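You operate a simulated robot arm through the tools that you are given. There is no shell and no other tool. Be economical: measure what you need, move in short steps, check, and stop when the job is done.

You are at the controls of a simulated robot arm. One attempt, no reset.

TASK
Count 25 lollo seeds into the white dish.
Fine: none in the spill cup; swing the spout back over it; tin and dish stay on the counter, its knob left at 25.

Only the result counts: the job must be done as asked and must still hold three seconds after the hand-in. Knocking over, shifting, dropping, spilling or breaking anything else fails it.

THE ROBOT
A 6-joint arm with a two-finger parallel gripper, fixed in place. Base frame: the origin is at the foot of the arm, x ahead of it, y to its left, z up; the work surface is at about z = 800. Readings come in mm, degrees, newtons and seconds.
With the tool pointing down near the work surface it reaches from about 260 to 680 mm from the base axis. Its first joint turns from -66.0 to 66.0 degrees. Payload 2.9 kg.
Tool frame: the origin (TCP) lies between the finger pads and is the grasp point; the fingertips stand 30 mm ahead of it; z points along the fingers, y is the line along which they close. The gripper opens to 110 mm. The fingers are 20 mm wide and 10 mm thick; the gripper's body (48 by 112 mm) begins 55 mm behind the TCP.
Orientation is told as [roll, pitch, yaw] about the base's x, y, z axes, in that order, counted from this pose: with the fingers straight down and closing along the base's y, the tool's x points along the base's -x, its y along +y and its z along -z.

THE INTERFACE
- The arm moves only by the tool play_rows. Its argument "commands" is a list of rows, each an object of numbers (a shift or turn left out is 0, a gripper value left out holds the last): "dx", "dy", "dz": the shift along the tool's x, y, z in mm; "wx", "wy", "wz": the turn, a rotation vector about the tool's x, y, z in rad; "grip": the closure, from 0 (fully open) to 1 (shut). In form: [{"dx": .., "dy": .., "dz": .., "wx": .., "wy": .., "wz": .., "grip": ..}, ...]. A call has 1 to 12 rows; each row shifts and turns the commanded pose from where the row before left it, along the tool's axes as they then stand. Rows are played at 5 a second. More than 50 mm and 8.6 degrees between two rows, or a gripper value outside its range, and nothing of the call is played. A pose out of reach is approached as far as the arm can. The call stops where the force on the tool passes 40 N (or 10 N more than at its start, if that is more) or the arm is blocked; 0.2 s more then pass. Each finger travels about 108 mm/s and halts on what it meets, pressing with about 25 N; the grip force reading is that of the motor and also rises with nothing between the fingers. The clock runs only during rows and for 0.2 s after the last one: add rows that do not move to give the fingers time. It gives the time, the measured TCP pose, the force on the tool (base axes), the opening and the grip force at its end, in the units of the frame above (readings bear some noise), with the torque about the TCP (base axes, N m) and any sound that the robot's microphone picked up, and new pictures: "views" is both (left out), scene, wrist or none.
- Cameras (640 x 400 px; columns grow to the right, rows downward): "scene" is fixed at [86.2, 426.4, 1408.2]; the picture's right is [-0.78, -0.63, 0.00], its down [-0.27, 0.33, -0.90] and it looks along [0.57, -0.70, -0.43] (base axes); focal length 374 px, centre (320, 200). "wrist" rides on the gripper at [72, 17, -103] in the tool frame; the picture's right is [-0.23, 0.97, 0.00], its down [-0.76, -0.18, -0.62] and it looks along [-0.61, -0.14, 0.78] (tool axes); focal length 222 px, centre (320, 200). There is no depth. A picture from a camera that has moved, and an enlarged one, comes with that camera's place and axes in the base frame and with its lens. The place of the scene camera against the robot may be out by one fixed shift of up to 18 mm in any direction.
- close_up(camera, box): a new picture of the part [left, top, right, bottom] of that camera's present view, enlarged. It takes no simulated time.
- sign_off(): hands the job in; it is judged then, once.

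Go step by step. Nothing tells you positions but the pictures and the camera data: compare them with the known pose of the tool, close in by small moves and look again before you grip or let go. The budget is 120 turns and 200 pictures, counting those below and the enlarged ones. Unless the task says otherwise, let go and move clear before handing in, and close with one line.

The tools are called after "Request:" as a command line: name --argument value ..., lists and objects as JSON in quotes. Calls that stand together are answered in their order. play_rows: Moves the arm, as the interface text tells. Its arguments: {"type":"object","properties":{"commands":{"type":"array","items":{"type":"object","properties":{"dx":{"type":"number"},"dy":{"type":"number"},"dz":{"type":"number"},"wx":{"type":"number"},"wy":{"type":"number"},"wz":{"type":"number"},"grip":{"type":"number"}}}},"views":{"type":"string","enum":["both","scene","wrist","none"]}},"required":["commands"]} The other tools are called the same way: close_up (camera, box) takes an enlarged picture of a part of a camera's view; sign_off () hands the job in.

At the start:

```text
time: 0.0
tool_pos: [392.1, -31.6, 1226.4]
orientation: [0.0, 0.0, 0.0]
contact_force: [-0.4, 0.0, -0.6]
wrist_torque: [-0.02, 0.02, 0.03]
grip_width: 109.9
grip_force: 0.0
```

scene: 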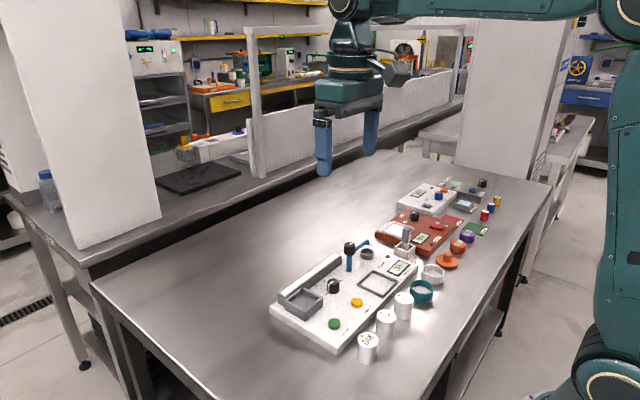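
wrist: 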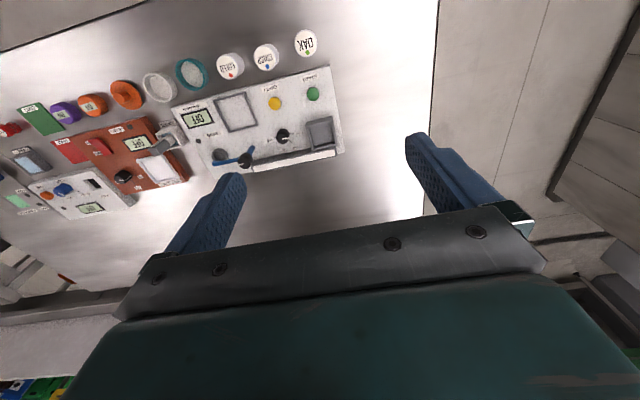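

I see a counter machine (white) with knob, buttons, spout, tins nearby, and other devices. I take close-ups first to read the labels.

Request:
close_up --camera "scene" --box '[260, 230, 460, 370]'

Request:
close_up --camera "wrist" --box '[140, 20, 360, 180]'

Request:
close_up --camera "scene" --box '[360, 170, 520, 280]'

```text
2.86 times, centred on (360, 300) of scene
camera zoom: at [86.2, 426.4, 1408.2], right [-0.78, -0.63, 0.0], down [-0.27, 0.33, -0.9], along [0.57, -0.7, -0.43], focal length 1069 px, centre (206, -86)
```

zoom: 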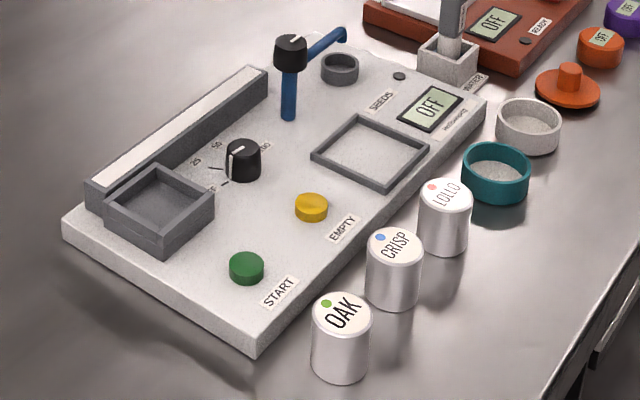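

```text
2.50 times, centred on (250, 100) of wrist
camera zoom: at [321.0, -13.9, 1328.8], right [0.23, 0.97, 0.0], down [0.76, -0.18, 0.62], along [0.61, -0.14, -0.78], focal length 555 px, centre (495, 450)
```

zoom: 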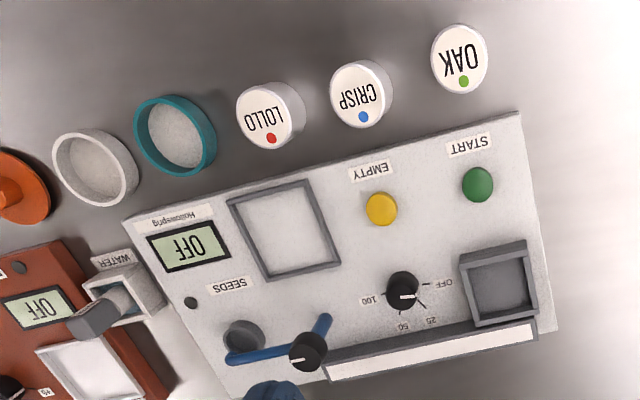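

```text
3.64 times, centred on (440, 225) of scene
camera zoom: at [86.2, 426.4, 1408.2], right [-0.78, -0.63, 0.0], down [-0.27, 0.33, -0.9], along [0.57, -0.7, -0.43], focal length 1360 px, centre (-116, 109)
```

zoom: 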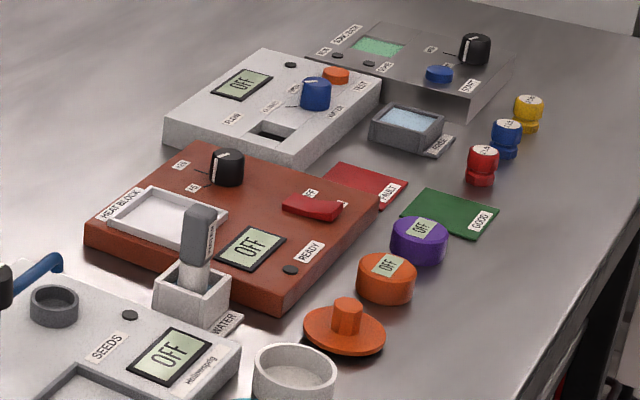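

The counter lies along y, with the tin well near (516,-55), the dish frame near (428,-228), the knob near (497,-138) and START near (429,-52). The LOLLO tin is near (346,-192) and the white dish near (349,-362). I move above the LOLLO tin to measure.

Request:
play_rows --commands '[{"dx": 6.6, "dy": -22.9, "dz": 38, "grip": 0.3}, {"dx": 6.6, "dy": -22.9, "dz": 38}, {"dx": 6.6, "dy": -22.9, "dz": 38}, {"dx": 6.6, "dy": -22.9, "dz": 38}, {"dx": 6.6, "dy": -22.9, "dz": 38}, {"dx": 6.6, "dy": -22.9, "dz": 38}, {"dx": 6.6, "dy": -22.9, "dz": 38}, {}]'

```text
time: 1.8
tool_pos: [346.8, -192.6, 958.7]
orientation: [0.0, 0.0, 0.1]
contact_force: [0.4, 0.6, 1.0]
wrist_torque: [0.03, 0.04, -0.01]
grip_width: 76.6
grip_force: 0.1
camera wrist: at [275.6, -174.6, 1062.3], right [0.23, 0.97, 0.0], down [0.76, -0.18, 0.62], along [0.61, -0.14, -0.78], focal length 222 px, centre (320, 200)
```

scene: 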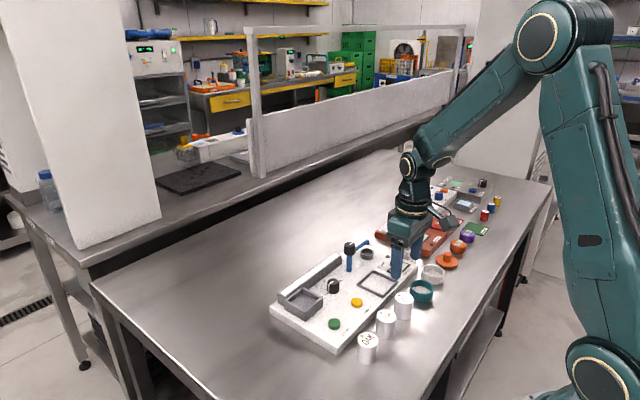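
wrist: 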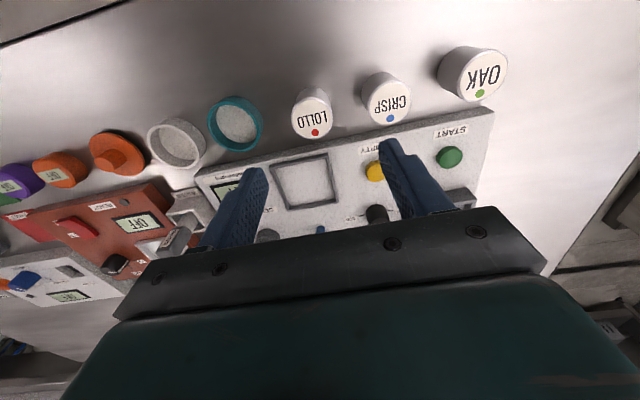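

The LOLLO tin is ahead of the fingers. I zoom in for precise measurements.

Request:
close_up --camera "wrist" --box '[200, 60, 400, 185]'

Request:
close_up --camera "scene" --box '[340, 230, 460, 305]'

```text
3.20 times, centred on (300, 122) of wrist
camera zoom: at [275.6, -174.6, 1062.3], right [0.23, 0.97, 0.0], down [0.76, -0.18, 0.62], along [0.61, -0.14, -0.78], focal length 711 px, centre (384, 448)
```

zoom: 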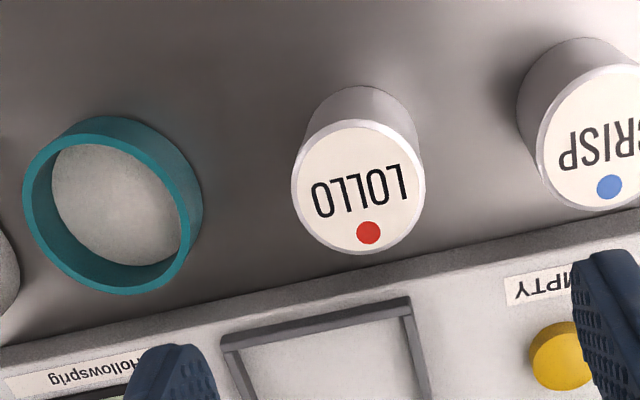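

```text
5.33 times, centred on (400, 268) of scene
camera zoom: at [86.2, 426.3, 1408.2], right [-0.78, -0.63, 0.0], down [-0.27, 0.33, -0.9], along [0.57, -0.7, -0.43], focal length 1995 px, centre (-107, -160)
```

zoom: 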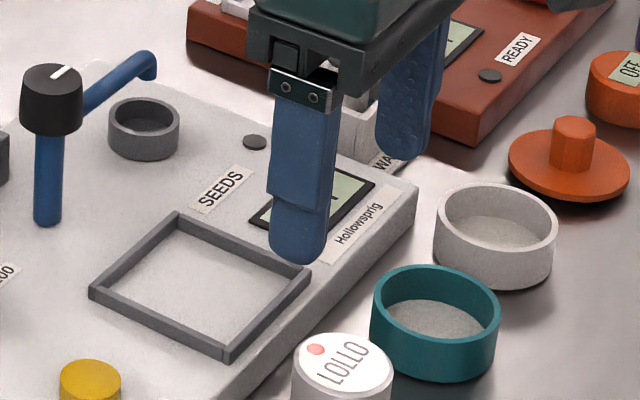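

The tin appears ~40 mm wide with its top near z 838–850, around (348,-197). I lower partway with the fingers straddling and check.

Request:
play_rows --commands '[{"dx": -1, "dy": -4.5, "dz": 35, "grip": 0.3}, {"dz": 35}, {}]'

Request:
close_up --camera "wrist" --box '[160, 20, 480, 220]'

Request:
close_up --camera "scene" --box '[340, 240, 460, 315]'

```text
time: 2.6
tool_pos: [348.1, -197.1, 889.7]
orientation: [0.0, 0.1, 0.1]
contact_force: [-0.5, -0.4, -1.0]
wrist_torque: [0.01, -0.02, -0.02]
grip_width: 77.0
grip_force: 0.0
camera wrist: at [276.7, -178.6, 992.2], right [0.23, 0.97, 0.0], down [0.76, -0.18, 0.62], along [0.61, -0.14, -0.78], focal length 222 px, centre (320, 200)
```

scene: 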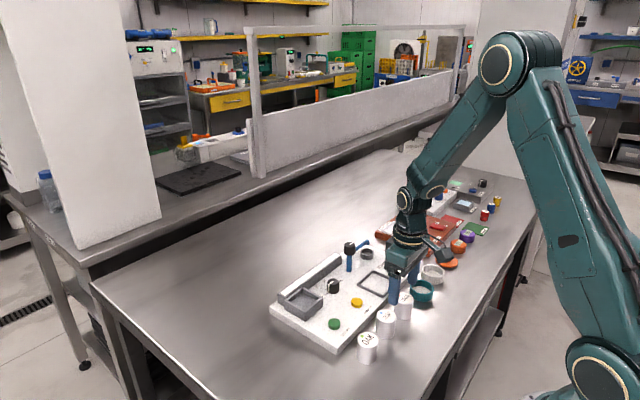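
wrist: 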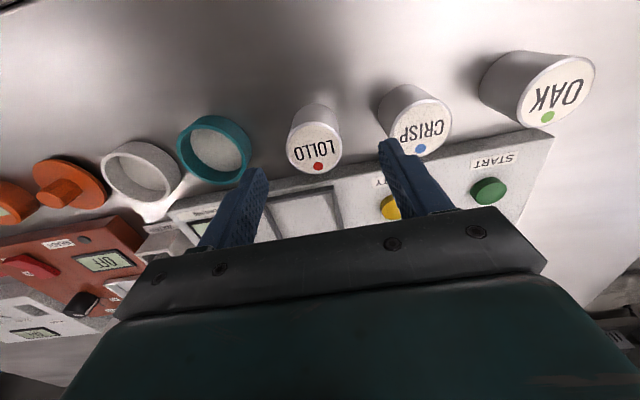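

```text
2.00 times, centred on (320, 120) of wrist
camera zoom: at [276.7, -178.6, 992.2], right [0.23, 0.97, 0.0], down [0.76, -0.18, 0.62], along [0.61, -0.14, -0.78], focal length 444 px, centre (320, 360)
```

zoom: 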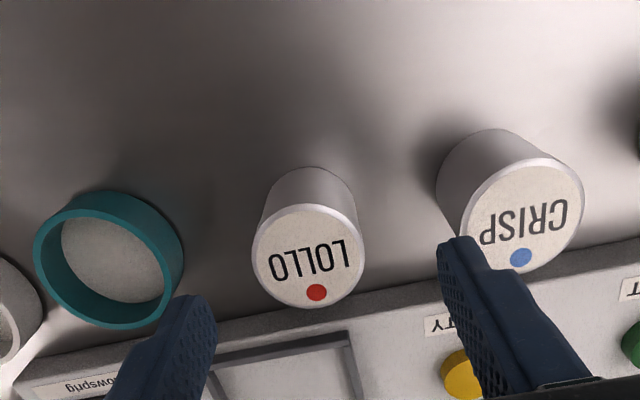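

```text
5.33 times, centred on (400, 278) of scene
camera zoom: at [86.2, 426.4, 1408.2], right [-0.78, -0.63, 0.0], down [-0.27, 0.33, -0.9], along [0.57, -0.7, -0.43], focal length 1995 px, centre (-107, -213)
```

zoom: 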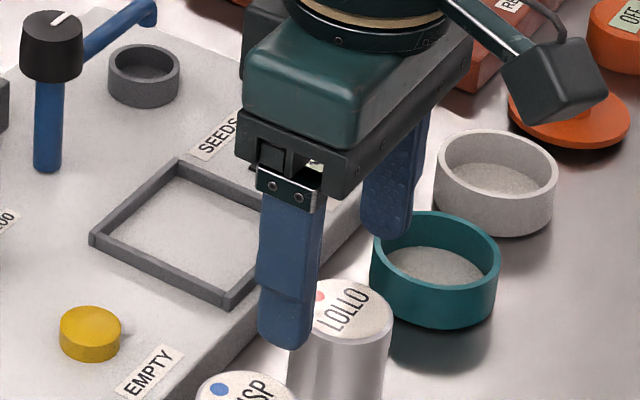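

The tin centre is near (347,-199), its top at z≈840, 41 mm wide. I lower so the fingertips overlap its top 15 mm and close.

Request:
play_rows --commands '[{"dx": 1.0, "dy": -1.7, "grip": 0.45}, {"dz": 18}, {"dz": 17.5}, {"grip": 1.0}, {}, {}]' --views "wrist"

Request:
close_up --camera "scene" --box '[340, 240, 460, 315]'

Request:
close_up --camera "scene" --box '[265, 240, 385, 315]'

```text
time: 4.0
tool_pos: [346.7, -197.6, 853.0]
orientation: [0.0, -0.1, 0.1]
contact_force: [-0.2, -0.6, 0.4]
wrist_torque: [-0.02, -0.01, 0.01]
grip_width: 40.0
grip_force: 25.3
camera wrist: at [275.4, -180.2, 956.9], right [0.23, 0.97, 0.0], down [0.76, -0.18, 0.62], along [0.61, -0.14, -0.78], focal length 222 px, centre (320, 200)
```

wrist: 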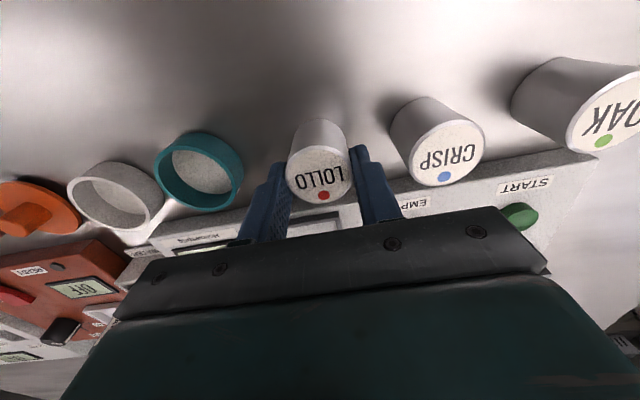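

```text
5.33 times, centred on (400, 278) of scene
camera zoom: at [86.2, 426.4, 1408.2], right [-0.78, -0.63, 0.0], down [-0.27, 0.33, -0.9], along [0.57, -0.7, -0.43], focal length 1995 px, centre (-107, -213)
```

zoom: 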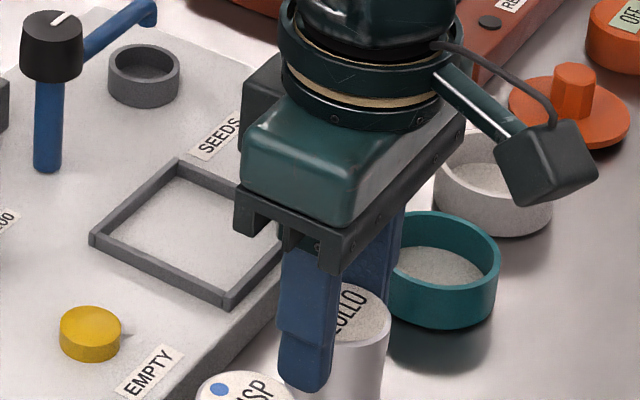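

```text
5.33 times, centred on (325, 278) of scene
camera zoom: at [86.2, 426.4, 1408.2], right [-0.78, -0.63, 0.0], down [-0.27, 0.33, -0.9], along [0.57, -0.7, -0.43], focal length 1995 px, centre (293, -213)
```

zoom: 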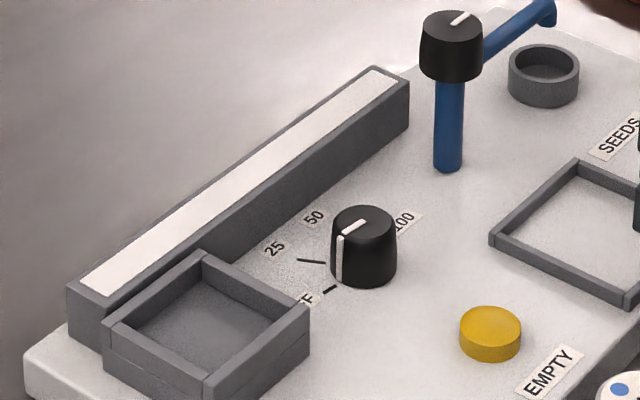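

The tin is gripped (40 mm). I lift it and carry it above the well, then look.

Request:
play_rows --commands '[{"dz": -20}, {"dz": -40}, {"dz": -40}, {"dx": -34, "dy": 28}, {"dx": -34, "dy": 28}, {"dx": -34, "dy": 28}, {"dx": -34, "dy": 28}, {"dx": -33, "dy": 30}, {}]'

Request:
close_up --camera "wrist" --box '[160, 20, 480, 220]'

Request:
close_up --camera "scene" --box '[245, 225, 405, 325]'

```text
time: 6.0
tool_pos: [515.3, -57.2, 954.5]
orientation: [0.0, 0.0, 0.0]
contact_force: [0.3, 0.8, 0.1]
wrist_torque: [0.02, 0.01, -0.03]
grip_width: 39.5
grip_force: 25.4
camera wrist: at [444.1, -38.6, 1057.0], right [0.23, 0.97, 0.0], down [0.76, -0.18, 0.62], along [0.61, -0.14, -0.78], focal length 222 px, centre (320, 200)
```

scene: 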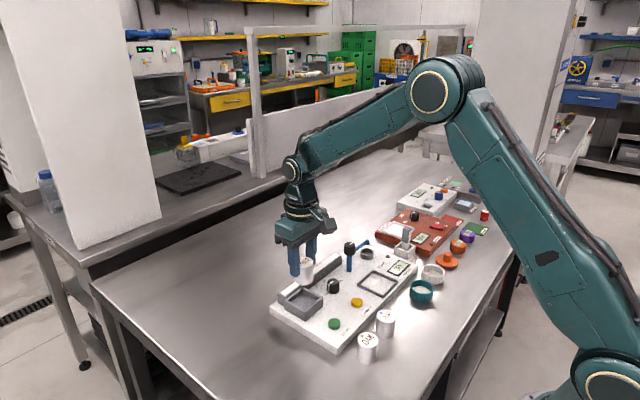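
wrist: 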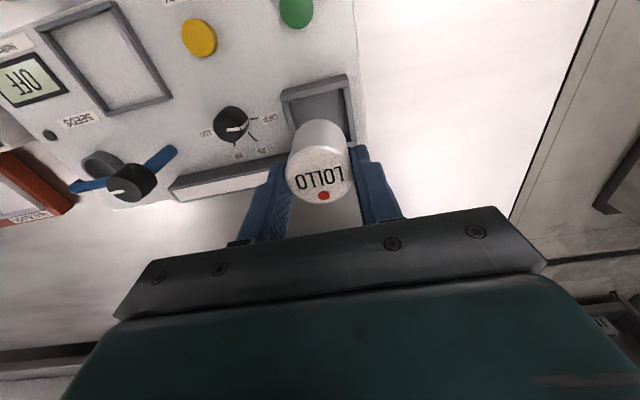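

```text
2.00 times, centred on (320, 120) of wrist
camera zoom: at [444.1, -38.6, 1057.0], right [0.23, 0.97, 0.0], down [0.76, -0.18, 0.62], along [0.61, -0.14, -0.78], focal length 444 px, centre (320, 360)
```

zoom: 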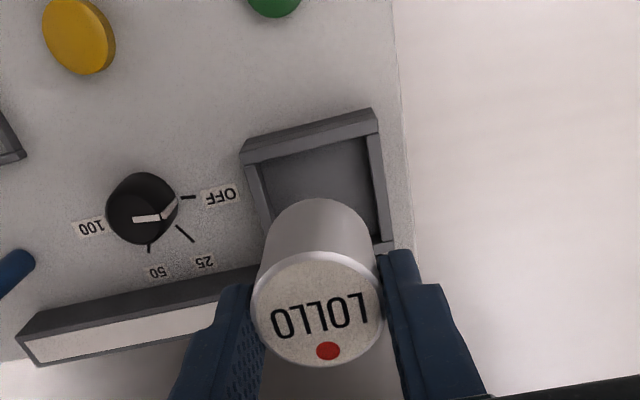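

```text
4.00 times, centred on (325, 275) of scene
camera zoom: at [86.2, 426.4, 1408.2], right [-0.78, -0.63, 0.0], down [-0.27, 0.33, -0.9], along [0.57, -0.7, -0.43], focal length 1496 px, centre (300, -100)
```

zoom: 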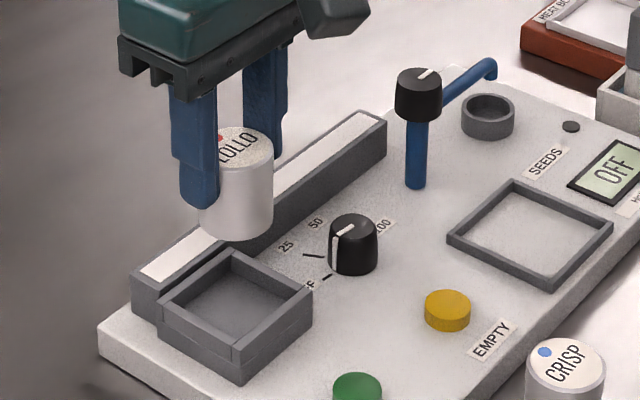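

The well's outer rim spans roughly x 484–547, y −84–−23, so its centre is ~(516,−53.5), with the rim near z 843. I lower to just above the rim and check.

Request:
play_rows --commands '[{"dx": -0.7, "dy": 3.7, "dz": 15}, {"dz": 17}, {"dz": 16}, {}]'

Request:
close_up --camera "wrist" --box '[220, 40, 420, 165]'

Request:
close_up --camera "scene" --box '[265, 245, 361, 305]'

```text
time: 7.0
tool_pos: [515.3, -52.7, 906.1]
orientation: [0.0, 0.1, 0.1]
contact_force: [0.0, 0.1, -0.9]
wrist_torque: [0.0, -0.01, -0.01]
grip_width: 39.5
grip_force: 25.4
camera wrist: at [444.6, -34.7, 1008.5], right [0.23, 0.97, 0.0], down [0.76, -0.18, 0.62], along [0.61, -0.14, -0.78], focal length 222 px, centre (320, 200)
```

scene: 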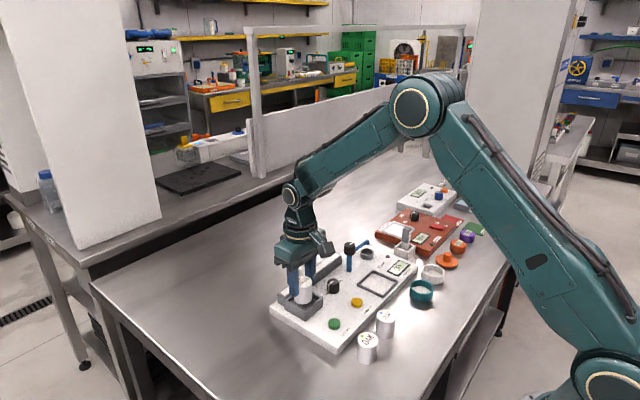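
wrist: 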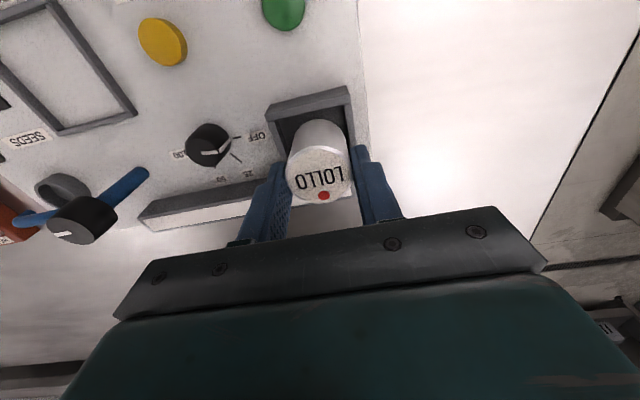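

```text
3.20 times, centred on (320, 102) of wrist
camera zoom: at [444.6, -34.7, 1008.5], right [0.23, 0.97, 0.0], down [0.76, -0.18, 0.62], along [0.61, -0.14, -0.78], focal length 711 px, centre (320, 512)
```

zoom: 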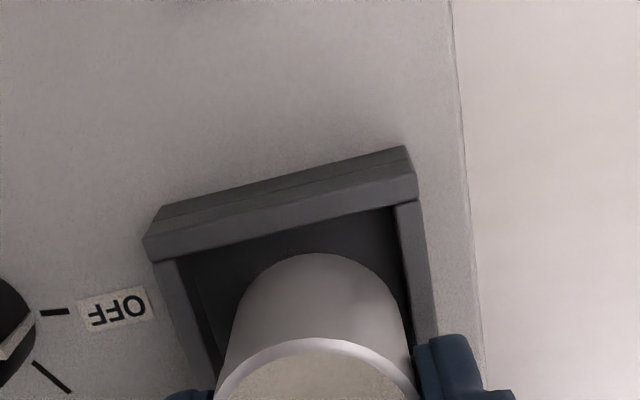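

```text
6.67 times, centred on (313, 275) of scene
camera zoom: at [86.2, 426.4, 1408.2], right [-0.78, -0.63, 0.0], down [-0.27, 0.33, -0.9], along [0.57, -0.7, -0.43], focal length 2494 px, centre (367, -300)
```

zoom: 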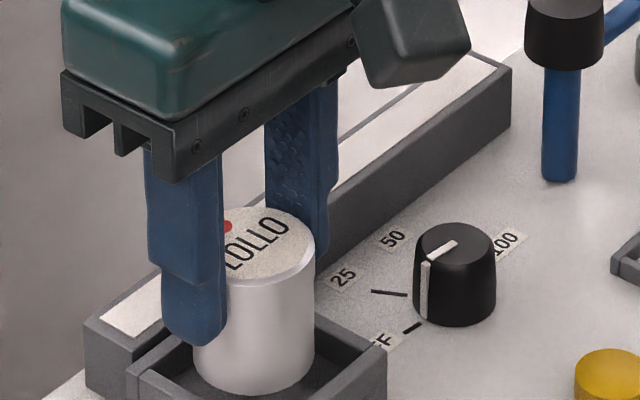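

The tin is over the well; a ~1.5 mm correction, then I lower gently watching the force.

Request:
play_rows --commands '[{"dx": -1.3, "dy": -1.4}, {"dz": 4}, {"dz": 4}, {}]' --views "none"

Request:
close_up --camera "scene" --box '[265, 245, 361, 305]'

Request:
close_up --camera "wrist" --box '[220, 40, 420, 165]'

```text
time: 8.0
tool_pos: [515.5, -52.9, 898.7]
orientation: [0.0, 0.0, 0.2]
contact_force: [0.5, 0.0, -0.9]
wrist_torque: [0.01, -0.01, 0.02]
grip_width: 39.7
grip_force: 25.0
```

```text
6.67 times, centred on (313, 275) of scene
camera zoom: at [86.2, 426.4, 1408.2], right [-0.78, -0.63, 0.0], down [-0.27, 0.33, -0.9], along [0.57, -0.7, -0.43], focal length 2494 px, centre (367, -300)
```

zoom: 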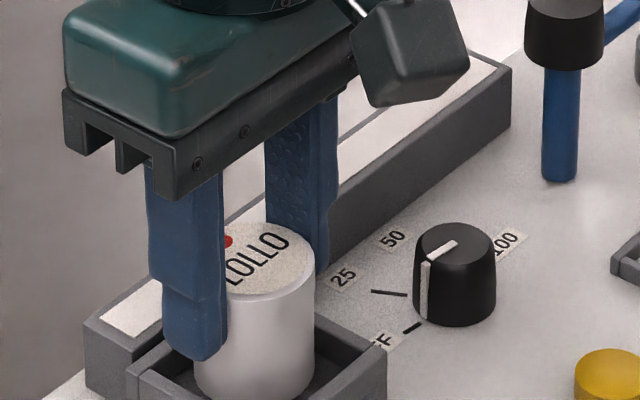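

```text
3.20 times, centred on (320, 102) of wrist
camera zoom: at [445.7, -35.9, 1001.2], right [0.23, 0.97, 0.0], down [0.76, -0.18, 0.62], along [0.61, -0.14, -0.78], focal length 711 px, centre (320, 512)
```

zoom: 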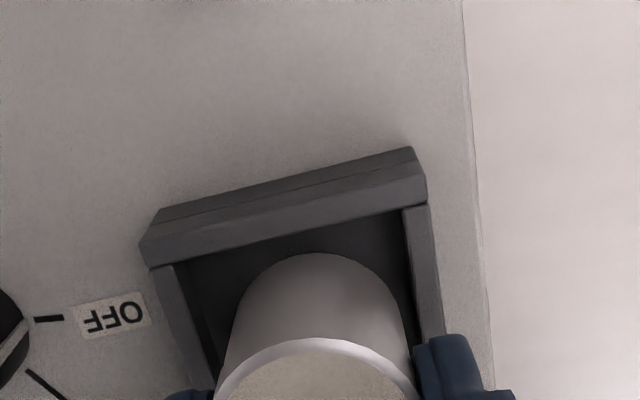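

Aligned; I continue down in small steps.

Request:
play_rows --commands '[{"dz": 4}, {"dz": 3}, {"dz": 3}, {}]' --views "none"

Request:
close_up --camera "scene" --box '[265, 245, 361, 305]'

Request:
close_up --camera "wrist" --box '[220, 40, 420, 165]'

```text
time: 9.0
tool_pos: [517.6, -53.2, 889.8]
orientation: [0.0, 0.0, 0.0]
contact_force: [-3.3, -0.7, 12.5]
wrist_torque: [-0.06, 0.29, -0.07]
grip_width: 39.7
grip_force: 25.5
```

```text
6.67 times, centred on (313, 275) of scene
camera zoom: at [85.9, 426.4, 1408.2], right [-0.78, -0.63, 0.0], down [-0.27, 0.33, -0.9], along [0.57, -0.7, -0.43], focal length 2494 px, centre (367, -300)
```

zoom: 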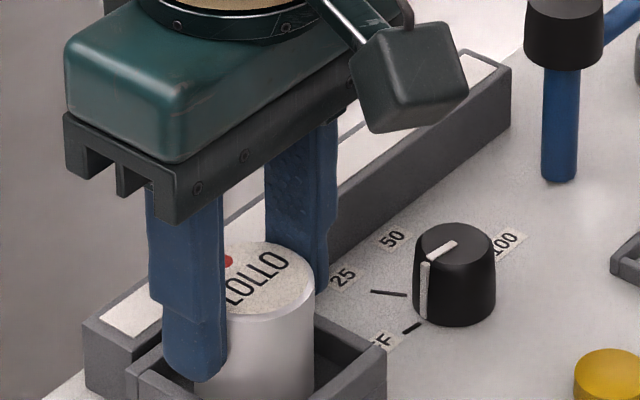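

```text
3.20 times, centred on (320, 102) of wrist
camera zoom: at [445.9, -36.2, 992.2], right [0.23, 0.97, 0.0], down [0.76, -0.18, 0.62], along [0.61, -0.14, -0.78], focal length 711 px, centre (320, 512)
```

zoom: 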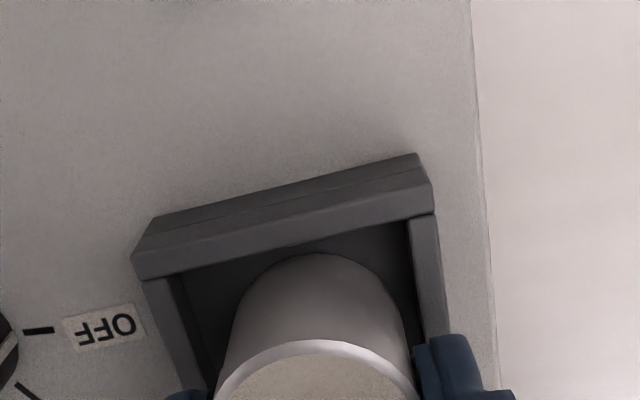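

There's contact at 12 N, with the tin bottom near z 837. I look to see if it's the floor or an edge.

Request:
close_up --camera "scene" --box '[270, 265, 350, 325]'

Request:
close_up --camera "wrist" --box '[250, 70, 390, 160]'

```text
6.67 times, centred on (310, 295) of scene
camera zoom: at [85.9, 426.4, 1408.2], right [-0.78, -0.63, 0.0], down [-0.27, 0.33, -0.9], along [0.57, -0.7, -0.43], focal length 2494 px, centre (387, -433)
```

zoom: 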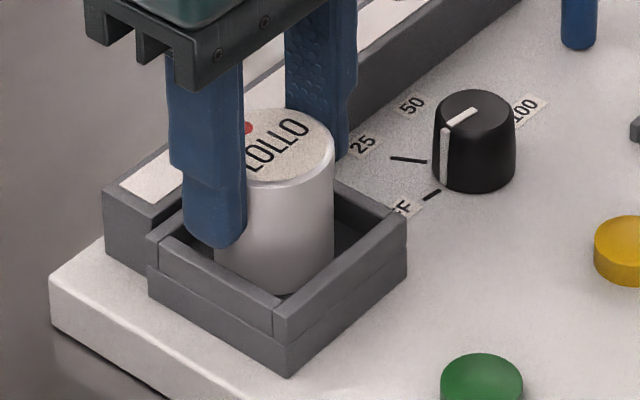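

```text
4.44 times, centred on (320, 115) of wrist
camera zoom: at [445.9, -36.2, 992.2], right [0.23, 0.97, 0.0], down [0.76, -0.18, 0.62], along [0.61, -0.14, -0.78], focal length 987 px, centre (320, 578)
```

zoom: 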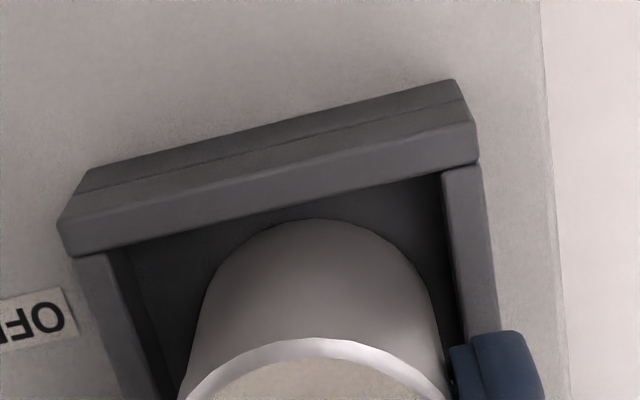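

The tin's base is below the rim, inside the well and on its floor. I release and rise straight up.

Request:
play_rows --commands '[{"dz": -0.8}, {"grip": 0.45}, {}, {"dz": -20}, {"dz": -40}, {}]'

Request:
close_up --camera "scene" --box '[270, 245, 430, 345]'

Request:
close_up --camera "wrist" --box '[160, 20, 480, 220]'

```text
time: 10.4
tool_pos: [518.1, -53.0, 949.6]
orientation: [0.0, 0.2, 0.2]
contact_force: [0.3, -0.1, 0.6]
wrist_torque: [-0.02, 0.0, -0.02]
grip_width: 60.3
grip_force: 0.0
camera wrist: at [445.7, -35.8, 1052.2], right [0.23, 0.97, 0.0], down [0.76, -0.18, 0.62], along [0.61, -0.14, -0.78], focal length 222 px, centre (320, 200)
```

scene: 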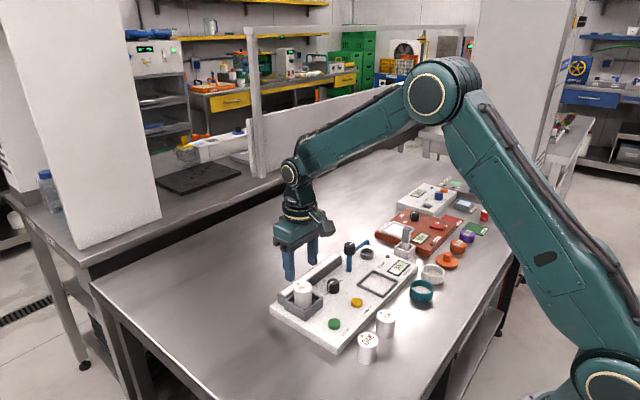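
wrist: 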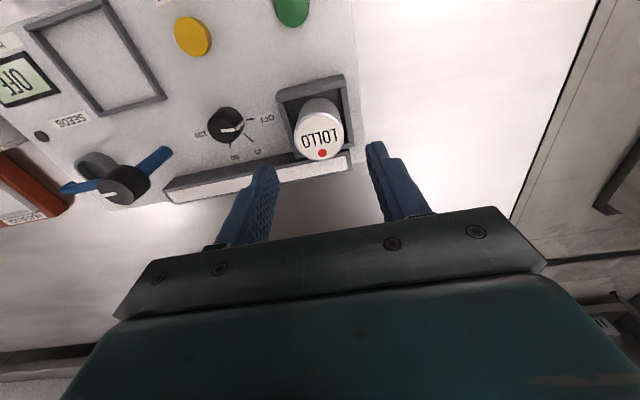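

```text
4.00 times, centred on (350, 295) of scene
camera zoom: at [86.2, 426.4, 1408.2], right [-0.78, -0.63, 0.0], down [-0.27, 0.33, -0.9], along [0.57, -0.7, -0.43], focal length 1496 px, centre (200, -180)
```

zoom: 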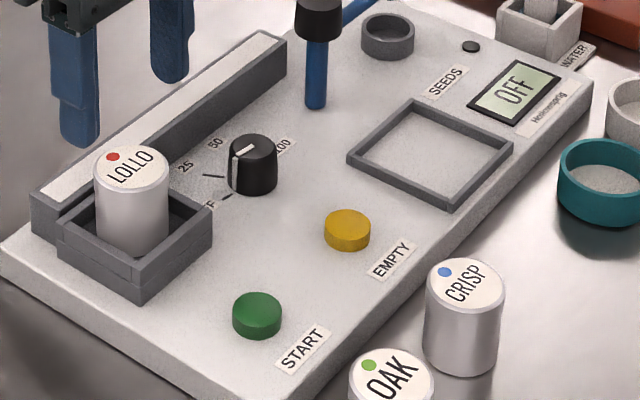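

```text
2.00 times, centred on (320, 120) of wrist
camera zoom: at [445.7, -35.8, 1052.2], right [0.23, 0.97, 0.0], down [0.76, -0.18, 0.62], along [0.61, -0.14, -0.78], focal length 444 px, centre (320, 360)
```

zoom: 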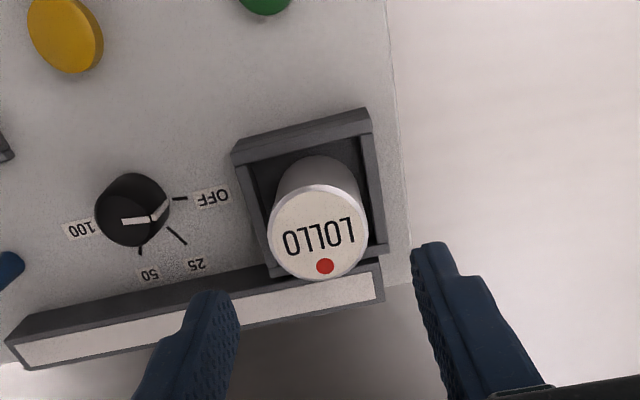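

The tin sits in the well. The knob is near (507,-145), pointer at OFF (+y), with 25 about 60° clockwise from above. I move above the knob to measure.

Request:
play_rows --commands '[{"dx": 5, "dy": -45}, {"dx": 5, "dy": -46}, {"dz": 30}, {}]' --views "wrist"

Request:
close_up --camera "wrist" --box '[220, 70, 420, 195]'

Request:
close_up --camera "scene" --box '[290, 245, 386, 305]'

```text
time: 11.4
tool_pos: [507.2, -144.2, 919.9]
orientation: [-0.1, 0.0, 0.0]
contact_force: [0.3, -0.7, -0.1]
wrist_torque: [0.0, 0.0, -0.01]
grip_width: 60.5
grip_force: 0.2
camera wrist: at [435.7, -127.2, 1022.9], right [0.23, 0.97, 0.0], down [0.76, -0.18, 0.62], along [0.61, -0.14, -0.78], focal length 222 px, centre (320, 200)
```

wrist: 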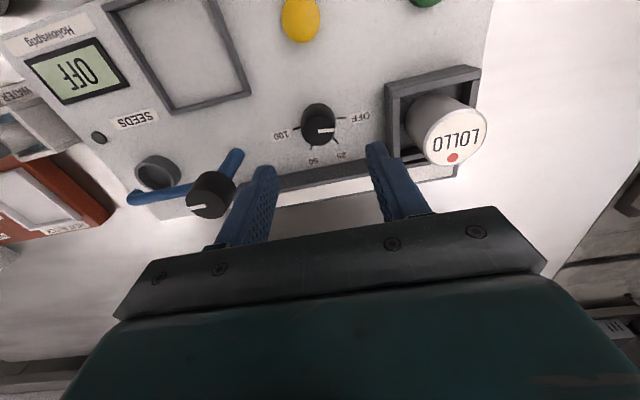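

```text
3.20 times, centred on (320, 132) of wrist
camera zoom: at [435.7, -127.2, 1022.9], right [0.23, 0.97, 0.0], down [0.76, -0.18, 0.62], along [0.61, -0.14, -0.78], focal length 711 px, centre (320, 416)
```

zoom: 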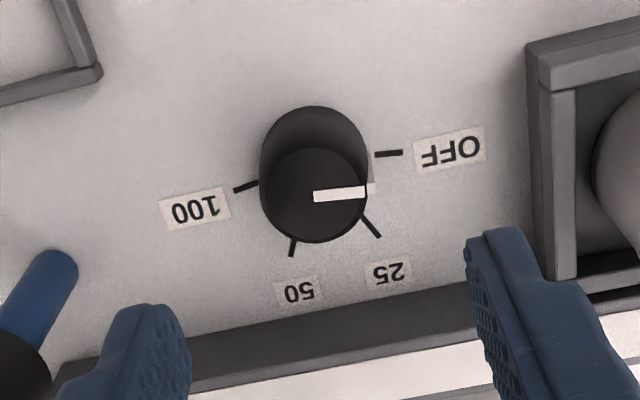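

```text
6.67 times, centred on (338, 275) of scene
camera zoom: at [86.2, 426.3, 1408.2], right [-0.78, -0.63, 0.0], down [-0.27, 0.33, -0.9], along [0.57, -0.7, -0.43], focal length 2494 px, centre (200, -300)
```

zoom: 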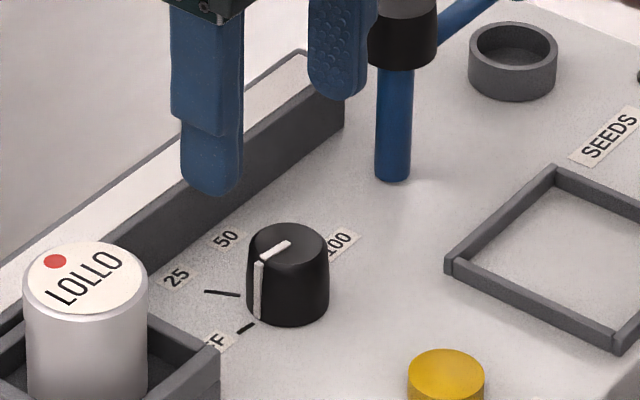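

The knob centre is ~(504.5,-144), top z≈843, and 25 is 60° clockwise. I pre-rotate −30°, descend, and grip.

Request:
play_rows --commands '[{"dx": 2.7, "wz": -0.131}, {"wz": -0.131}, {"wz": -0.131}, {"wz": -0.1306}, {"dz": 30, "grip": 0.5}, {"dz": 20}, {}]' --views "wrist"

Request:
close_up --camera "scene" --box '[290, 245, 386, 305]'

Request:
close_up --camera "wrist" --box '[220, 70, 420, 195]'

```text
time: 13.0
tool_pos: [503.7, -143.7, 869.5]
orientation: [0.0, 0.1, 30.1]
contact_force: [0.6, 0.0, -1.2]
wrist_torque: [0.0, 0.0, -0.03]
grip_width: 55.0
grip_force: 0.2
camera wrist: at [434.5, -165.5, 971.9], right [-0.29, 0.96, 0.0], down [0.75, 0.23, 0.62], along [0.6, 0.18, -0.78], focal length 222 px, centre (320, 200)
```

wrist: 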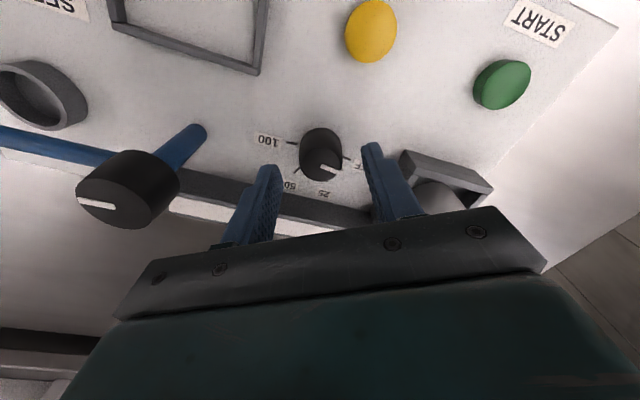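

```text
6.67 times, centred on (338, 275) of scene
camera zoom: at [86.2, 426.4, 1408.2], right [-0.78, -0.63, 0.0], down [-0.27, 0.33, -0.9], along [0.57, -0.7, -0.43], focal length 2494 px, centre (200, -300)
```

zoom: 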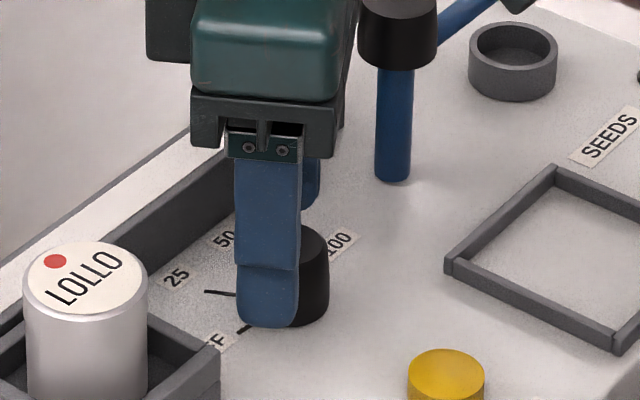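

```text
3.20 times, centred on (320, 132) of wrist
camera zoom: at [434.5, -165.5, 971.9], right [-0.29, 0.96, 0.0], down [0.75, 0.23, 0.62], along [0.6, 0.18, -0.78], focal length 711 px, centre (320, 416)
```

zoom: 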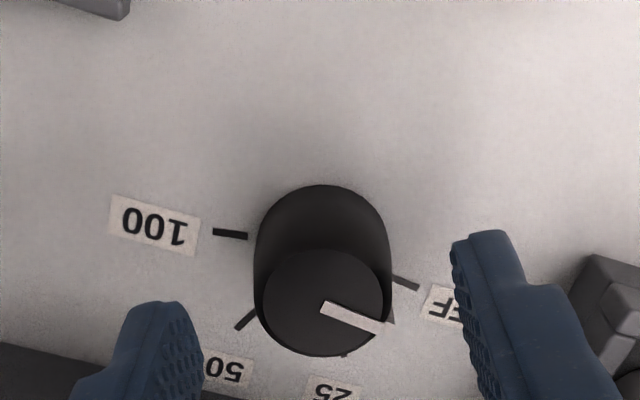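

The knob top is confirmed at (504.5,-144.2), z 843. I descend 11 mm and grip.

Request:
play_rows --commands '[{"dz": 6}, {"dz": 5}, {"grip": 1.0}, {}, {}]' --views "none"

```text
time: 14.2
tool_pos: [504.6, -142.8, 858.3]
orientation: [0.1, 0.0, 30.3]
contact_force: [-4.2, 9.2, 5.3]
wrist_torque: [0.31, 0.14, -0.01]
grip_width: 29.3
grip_force: 45.3
```

Gripped (29 mm). I turn 60° clockwise.

Request:
play_rows --commands '[{"wz": 0.1309}, {"wz": 0.1309}, {"wz": 0.1309}, {"wz": 0.1309}, {"wz": 0.1309}, {"wz": 0.1309}, {"wz": 0.1309}, {"wz": 0.1309}, {}]' --views "both"

Request:
close_up --camera "wrist" --box '[220, 70, 420, 195]'

Request:
close_up --camera "scene" --box '[290, 240, 450, 340]'

```text
time: 16.2
tool_pos: [503.4, -146.4, 858.4]
orientation: [-0.1, -0.1, -30.2]
contact_force: [-9.7, -17.3, 5.6]
wrist_torque: [-0.72, -0.13, 0.08]
grip_width: 28.8
grip_force: 45.2
camera wrist: at [451.1, -94.5, 961.2], right [0.69, 0.73, 0.0], down [0.57, -0.54, 0.62], along [0.45, -0.43, -0.78], focal length 222 px, centre (320, 200)
```

scene: 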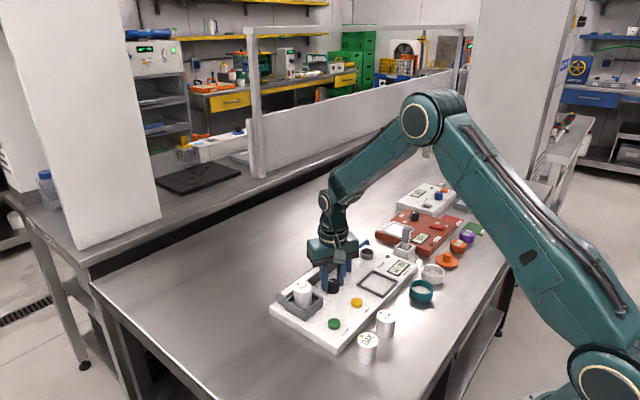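
wrist: 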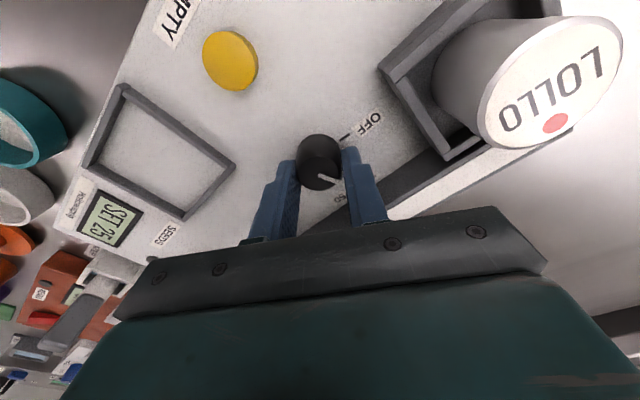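

```text
3.20 times, centred on (320, 132) of wrist
camera zoom: at [451.1, -94.5, 961.2], right [0.69, 0.73, 0.0], down [0.57, -0.54, 0.62], along [0.45, -0.43, -0.78], focal length 711 px, centre (320, 416)
```

zoom: 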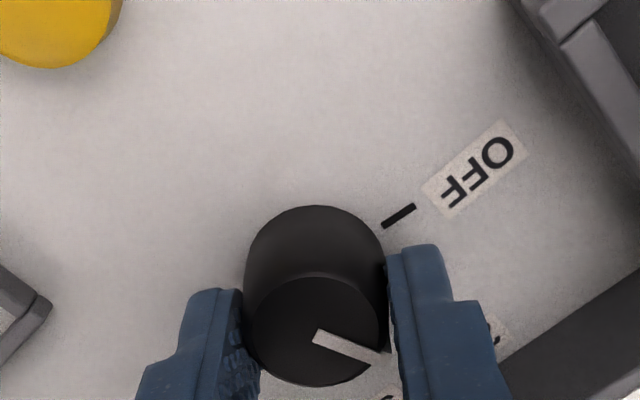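

```text
4.00 times, centred on (370, 290) of scene
camera zoom: at [85.9, 426.0, 1408.4], right [-0.78, -0.63, 0.0], down [-0.27, 0.33, -0.9], along [0.57, -0.7, -0.43], focal length 1496 px, centre (120, -160)
```

zoom: 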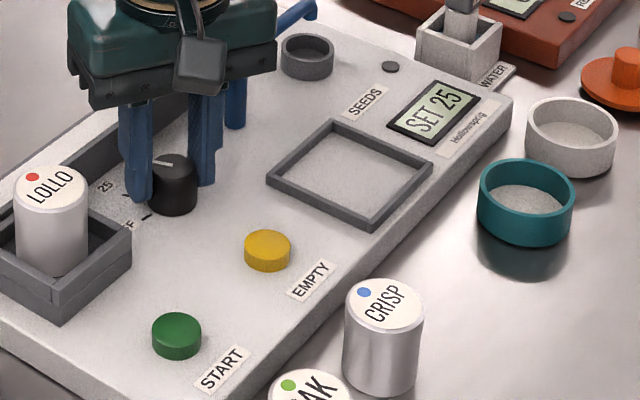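

The display reads SET 25. I release, rise, and go over the white dish near (347,-364), keeping the 30° yaw so the fingers clear its neighbours.

Request:
play_rows --commands '[{"grip": 0.5}, {}, {"dz": -42}, {"dz": -42}, {"dx": 4.3, "dy": -44.8, "grip": 0.3}, {"dx": 4.3, "dy": -44.8}, {"dx": 4.3, "dy": -44.8}, {"dx": 4.3, "dy": -44.8}, {"dx": 4.3, "dy": -44.8}, {"dx": 4.3, "dy": -44.8}, {}]'

Request:
close_up --camera "wrist" --box '[160, 20, 480, 220]'

Request:
close_up --camera "scene" --box '[290, 235, 450, 335]'

```text
time: 18.6
tool_pos: [346.3, -365.0, 941.1]
orientation: [0.1, 0.0, -29.9]
contact_force: [-1.4, 0.5, -0.3]
wrist_torque: [0.01, 0.0, 0.0]
grip_width: 77.0
grip_force: 0.0
camera wrist: at [293.7, -312.8, 1045.6], right [0.68, 0.73, 0.0], down [0.57, -0.53, 0.62], along [0.46, -0.43, -0.78], focal length 222 px, centre (320, 200)
```

scene: 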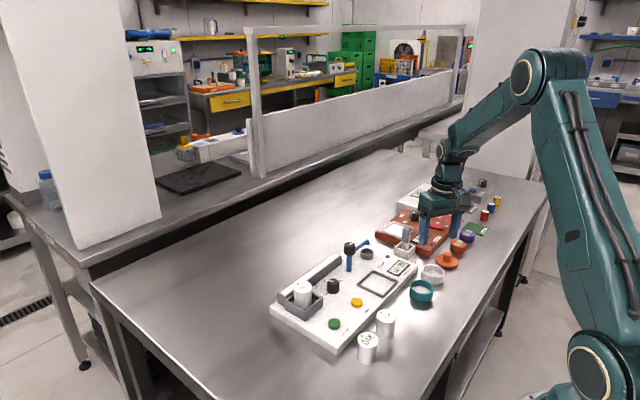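
wrist: 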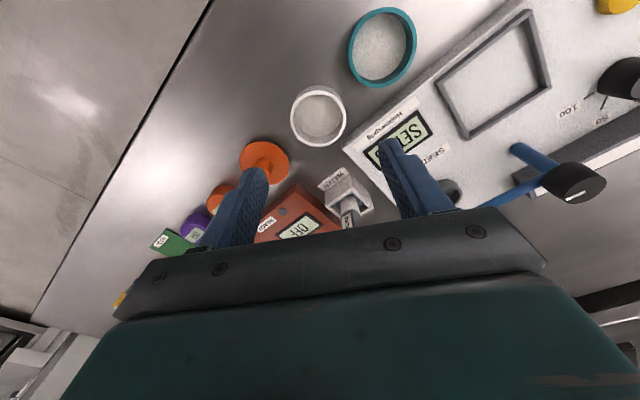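

```text
2.00 times, centred on (320, 120) of wrist
camera zoom: at [293.7, -312.8, 1045.6], right [0.68, 0.73, 0.0], down [0.57, -0.53, 0.62], along [0.46, -0.43, -0.78], focal length 444 px, centre (320, 360)
```

zoom: 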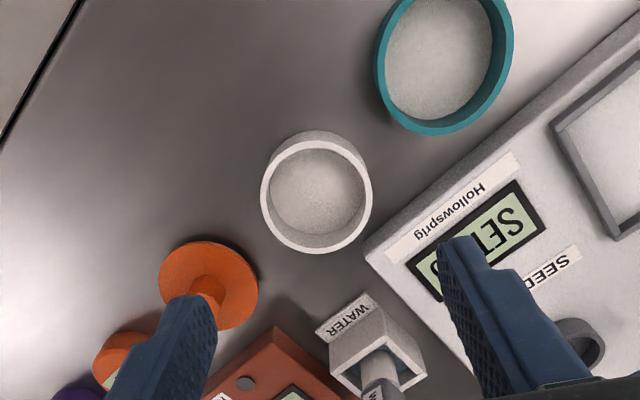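

```text
4.00 times, centred on (370, 285) of scene
camera zoom: at [86.2, 426.3, 1408.2], right [-0.78, -0.63, 0.0], down [-0.27, 0.33, -0.9], along [0.57, -0.7, -0.43], focal length 1496 px, centre (120, -140)
```

zoom: 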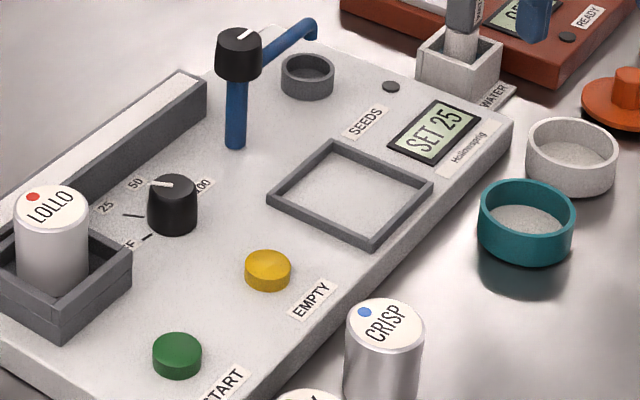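

The white dish (54 mm) is centred near (348,-366) with its rim at ~z 820. I centre and lower to just above it.

Request:
play_rows --commands '[{"dx": -1.9, "dy": -0.4, "dz": 30, "grip": 0.39}, {"dz": 40}, {}]'

Request:
close_up --camera "wrist" --box '[200, 60, 440, 210]'

Request:
close_up --camera "scene" --box '[380, 230, 476, 290]'

```text
time: 19.4
tool_pos: [348.2, -365.7, 871.5]
orientation: [0.0, 0.0, -29.8]
contact_force: [-0.4, 1.1, 0.4]
wrist_torque: [-0.01, 0.0, 0.0]
grip_width: 67.4
grip_force: 0.0
camera wrist: at [296.0, -314.0, 974.7], right [0.68, 0.73, 0.0], down [0.57, -0.53, 0.62], along [0.46, -0.43, -0.78], focal length 222 px, centre (320, 200)
```

scene: 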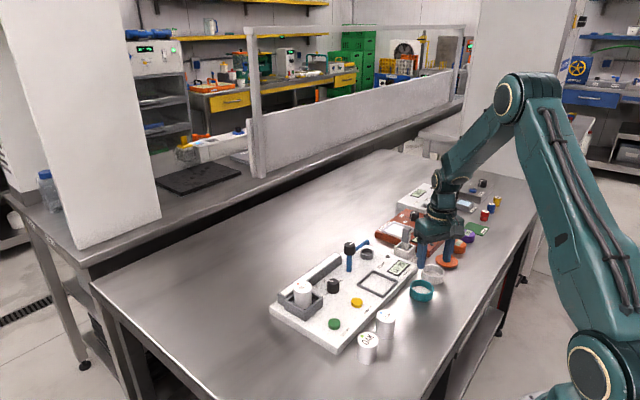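
wrist: 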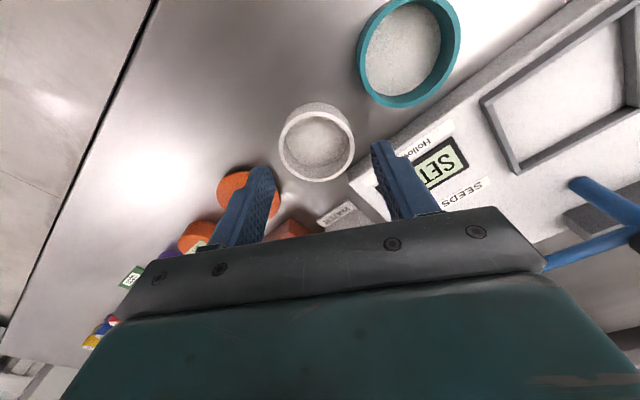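

```text
2.67 times, centred on (320, 135) of wrist
camera zoom: at [296.0, -314.0, 974.7], right [0.68, 0.73, 0.0], down [0.57, -0.53, 0.62], along [0.46, -0.43, -0.78], focal length 592 px, centre (320, 373)
```

zoom: 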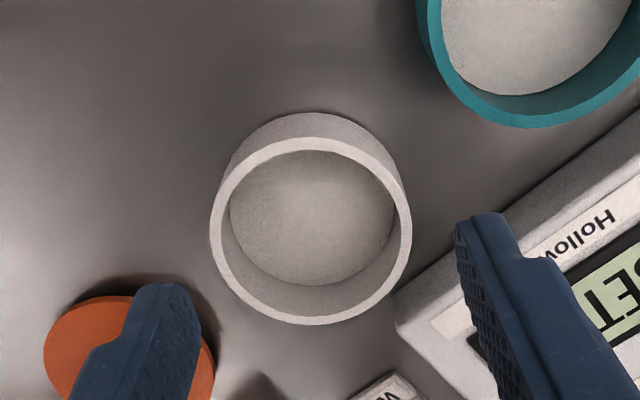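

```text
6.67 times, centred on (428, 260) of scene
camera zoom: at [86.2, 426.4, 1408.2], right [-0.78, -0.63, 0.0], down [-0.27, 0.33, -0.9], along [0.57, -0.7, -0.43], focal length 2494 px, centre (-400, -200)
```

zoom: 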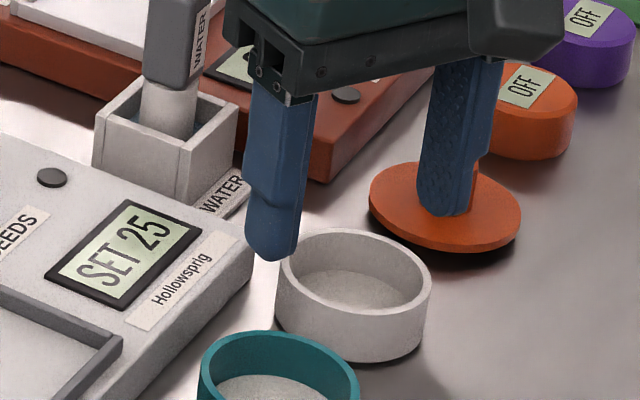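

Aligned within a millimetre. I descend around the dish and close.

Request:
play_rows --commands '[{"dx": -0.9, "dy": -0.6, "dz": 12}, {"dz": 12}, {"dz": 8.5}, {"grip": 1.0}, {}, {}]' --views "wrist"

Request:
close_up --camera "scene" --box '[380, 230, 476, 290]'

```text
time: 20.8
tool_pos: [350.9, -366.1, 839.2]
orientation: [0.0, 0.0, -29.9]
contact_force: [-0.4, 0.4, 1.3]
wrist_torque: [-0.03, -0.05, 0.0]
grip_width: 50.7
grip_force: 24.7
camera wrist: at [296.6, -315.2, 942.5], right [0.68, 0.73, 0.0], down [0.57, -0.53, 0.62], along [0.46, -0.43, -0.78], focal length 222 px, centre (320, 200)
```

wrist: 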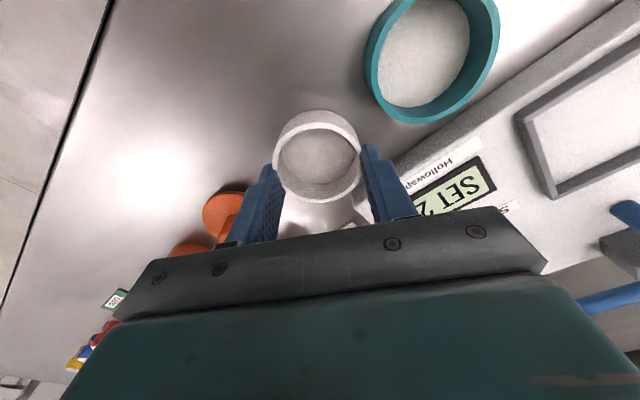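

```text
6.67 times, centred on (428, 260) of scene
camera zoom: at [86.2, 426.4, 1408.2], right [-0.78, -0.63, 0.0], down [-0.27, 0.33, -0.9], along [0.57, -0.7, -0.43], focal length 2494 px, centre (-400, -200)
```

zoom: 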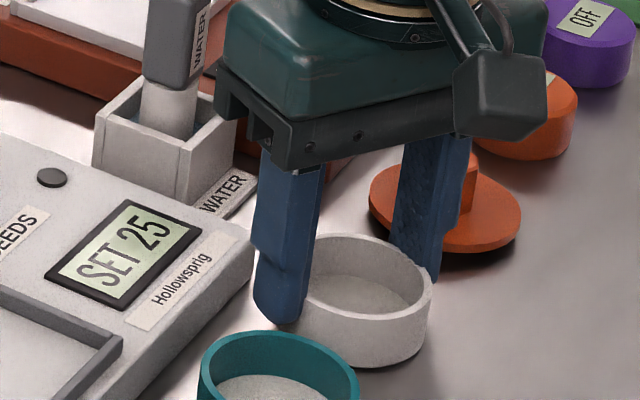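

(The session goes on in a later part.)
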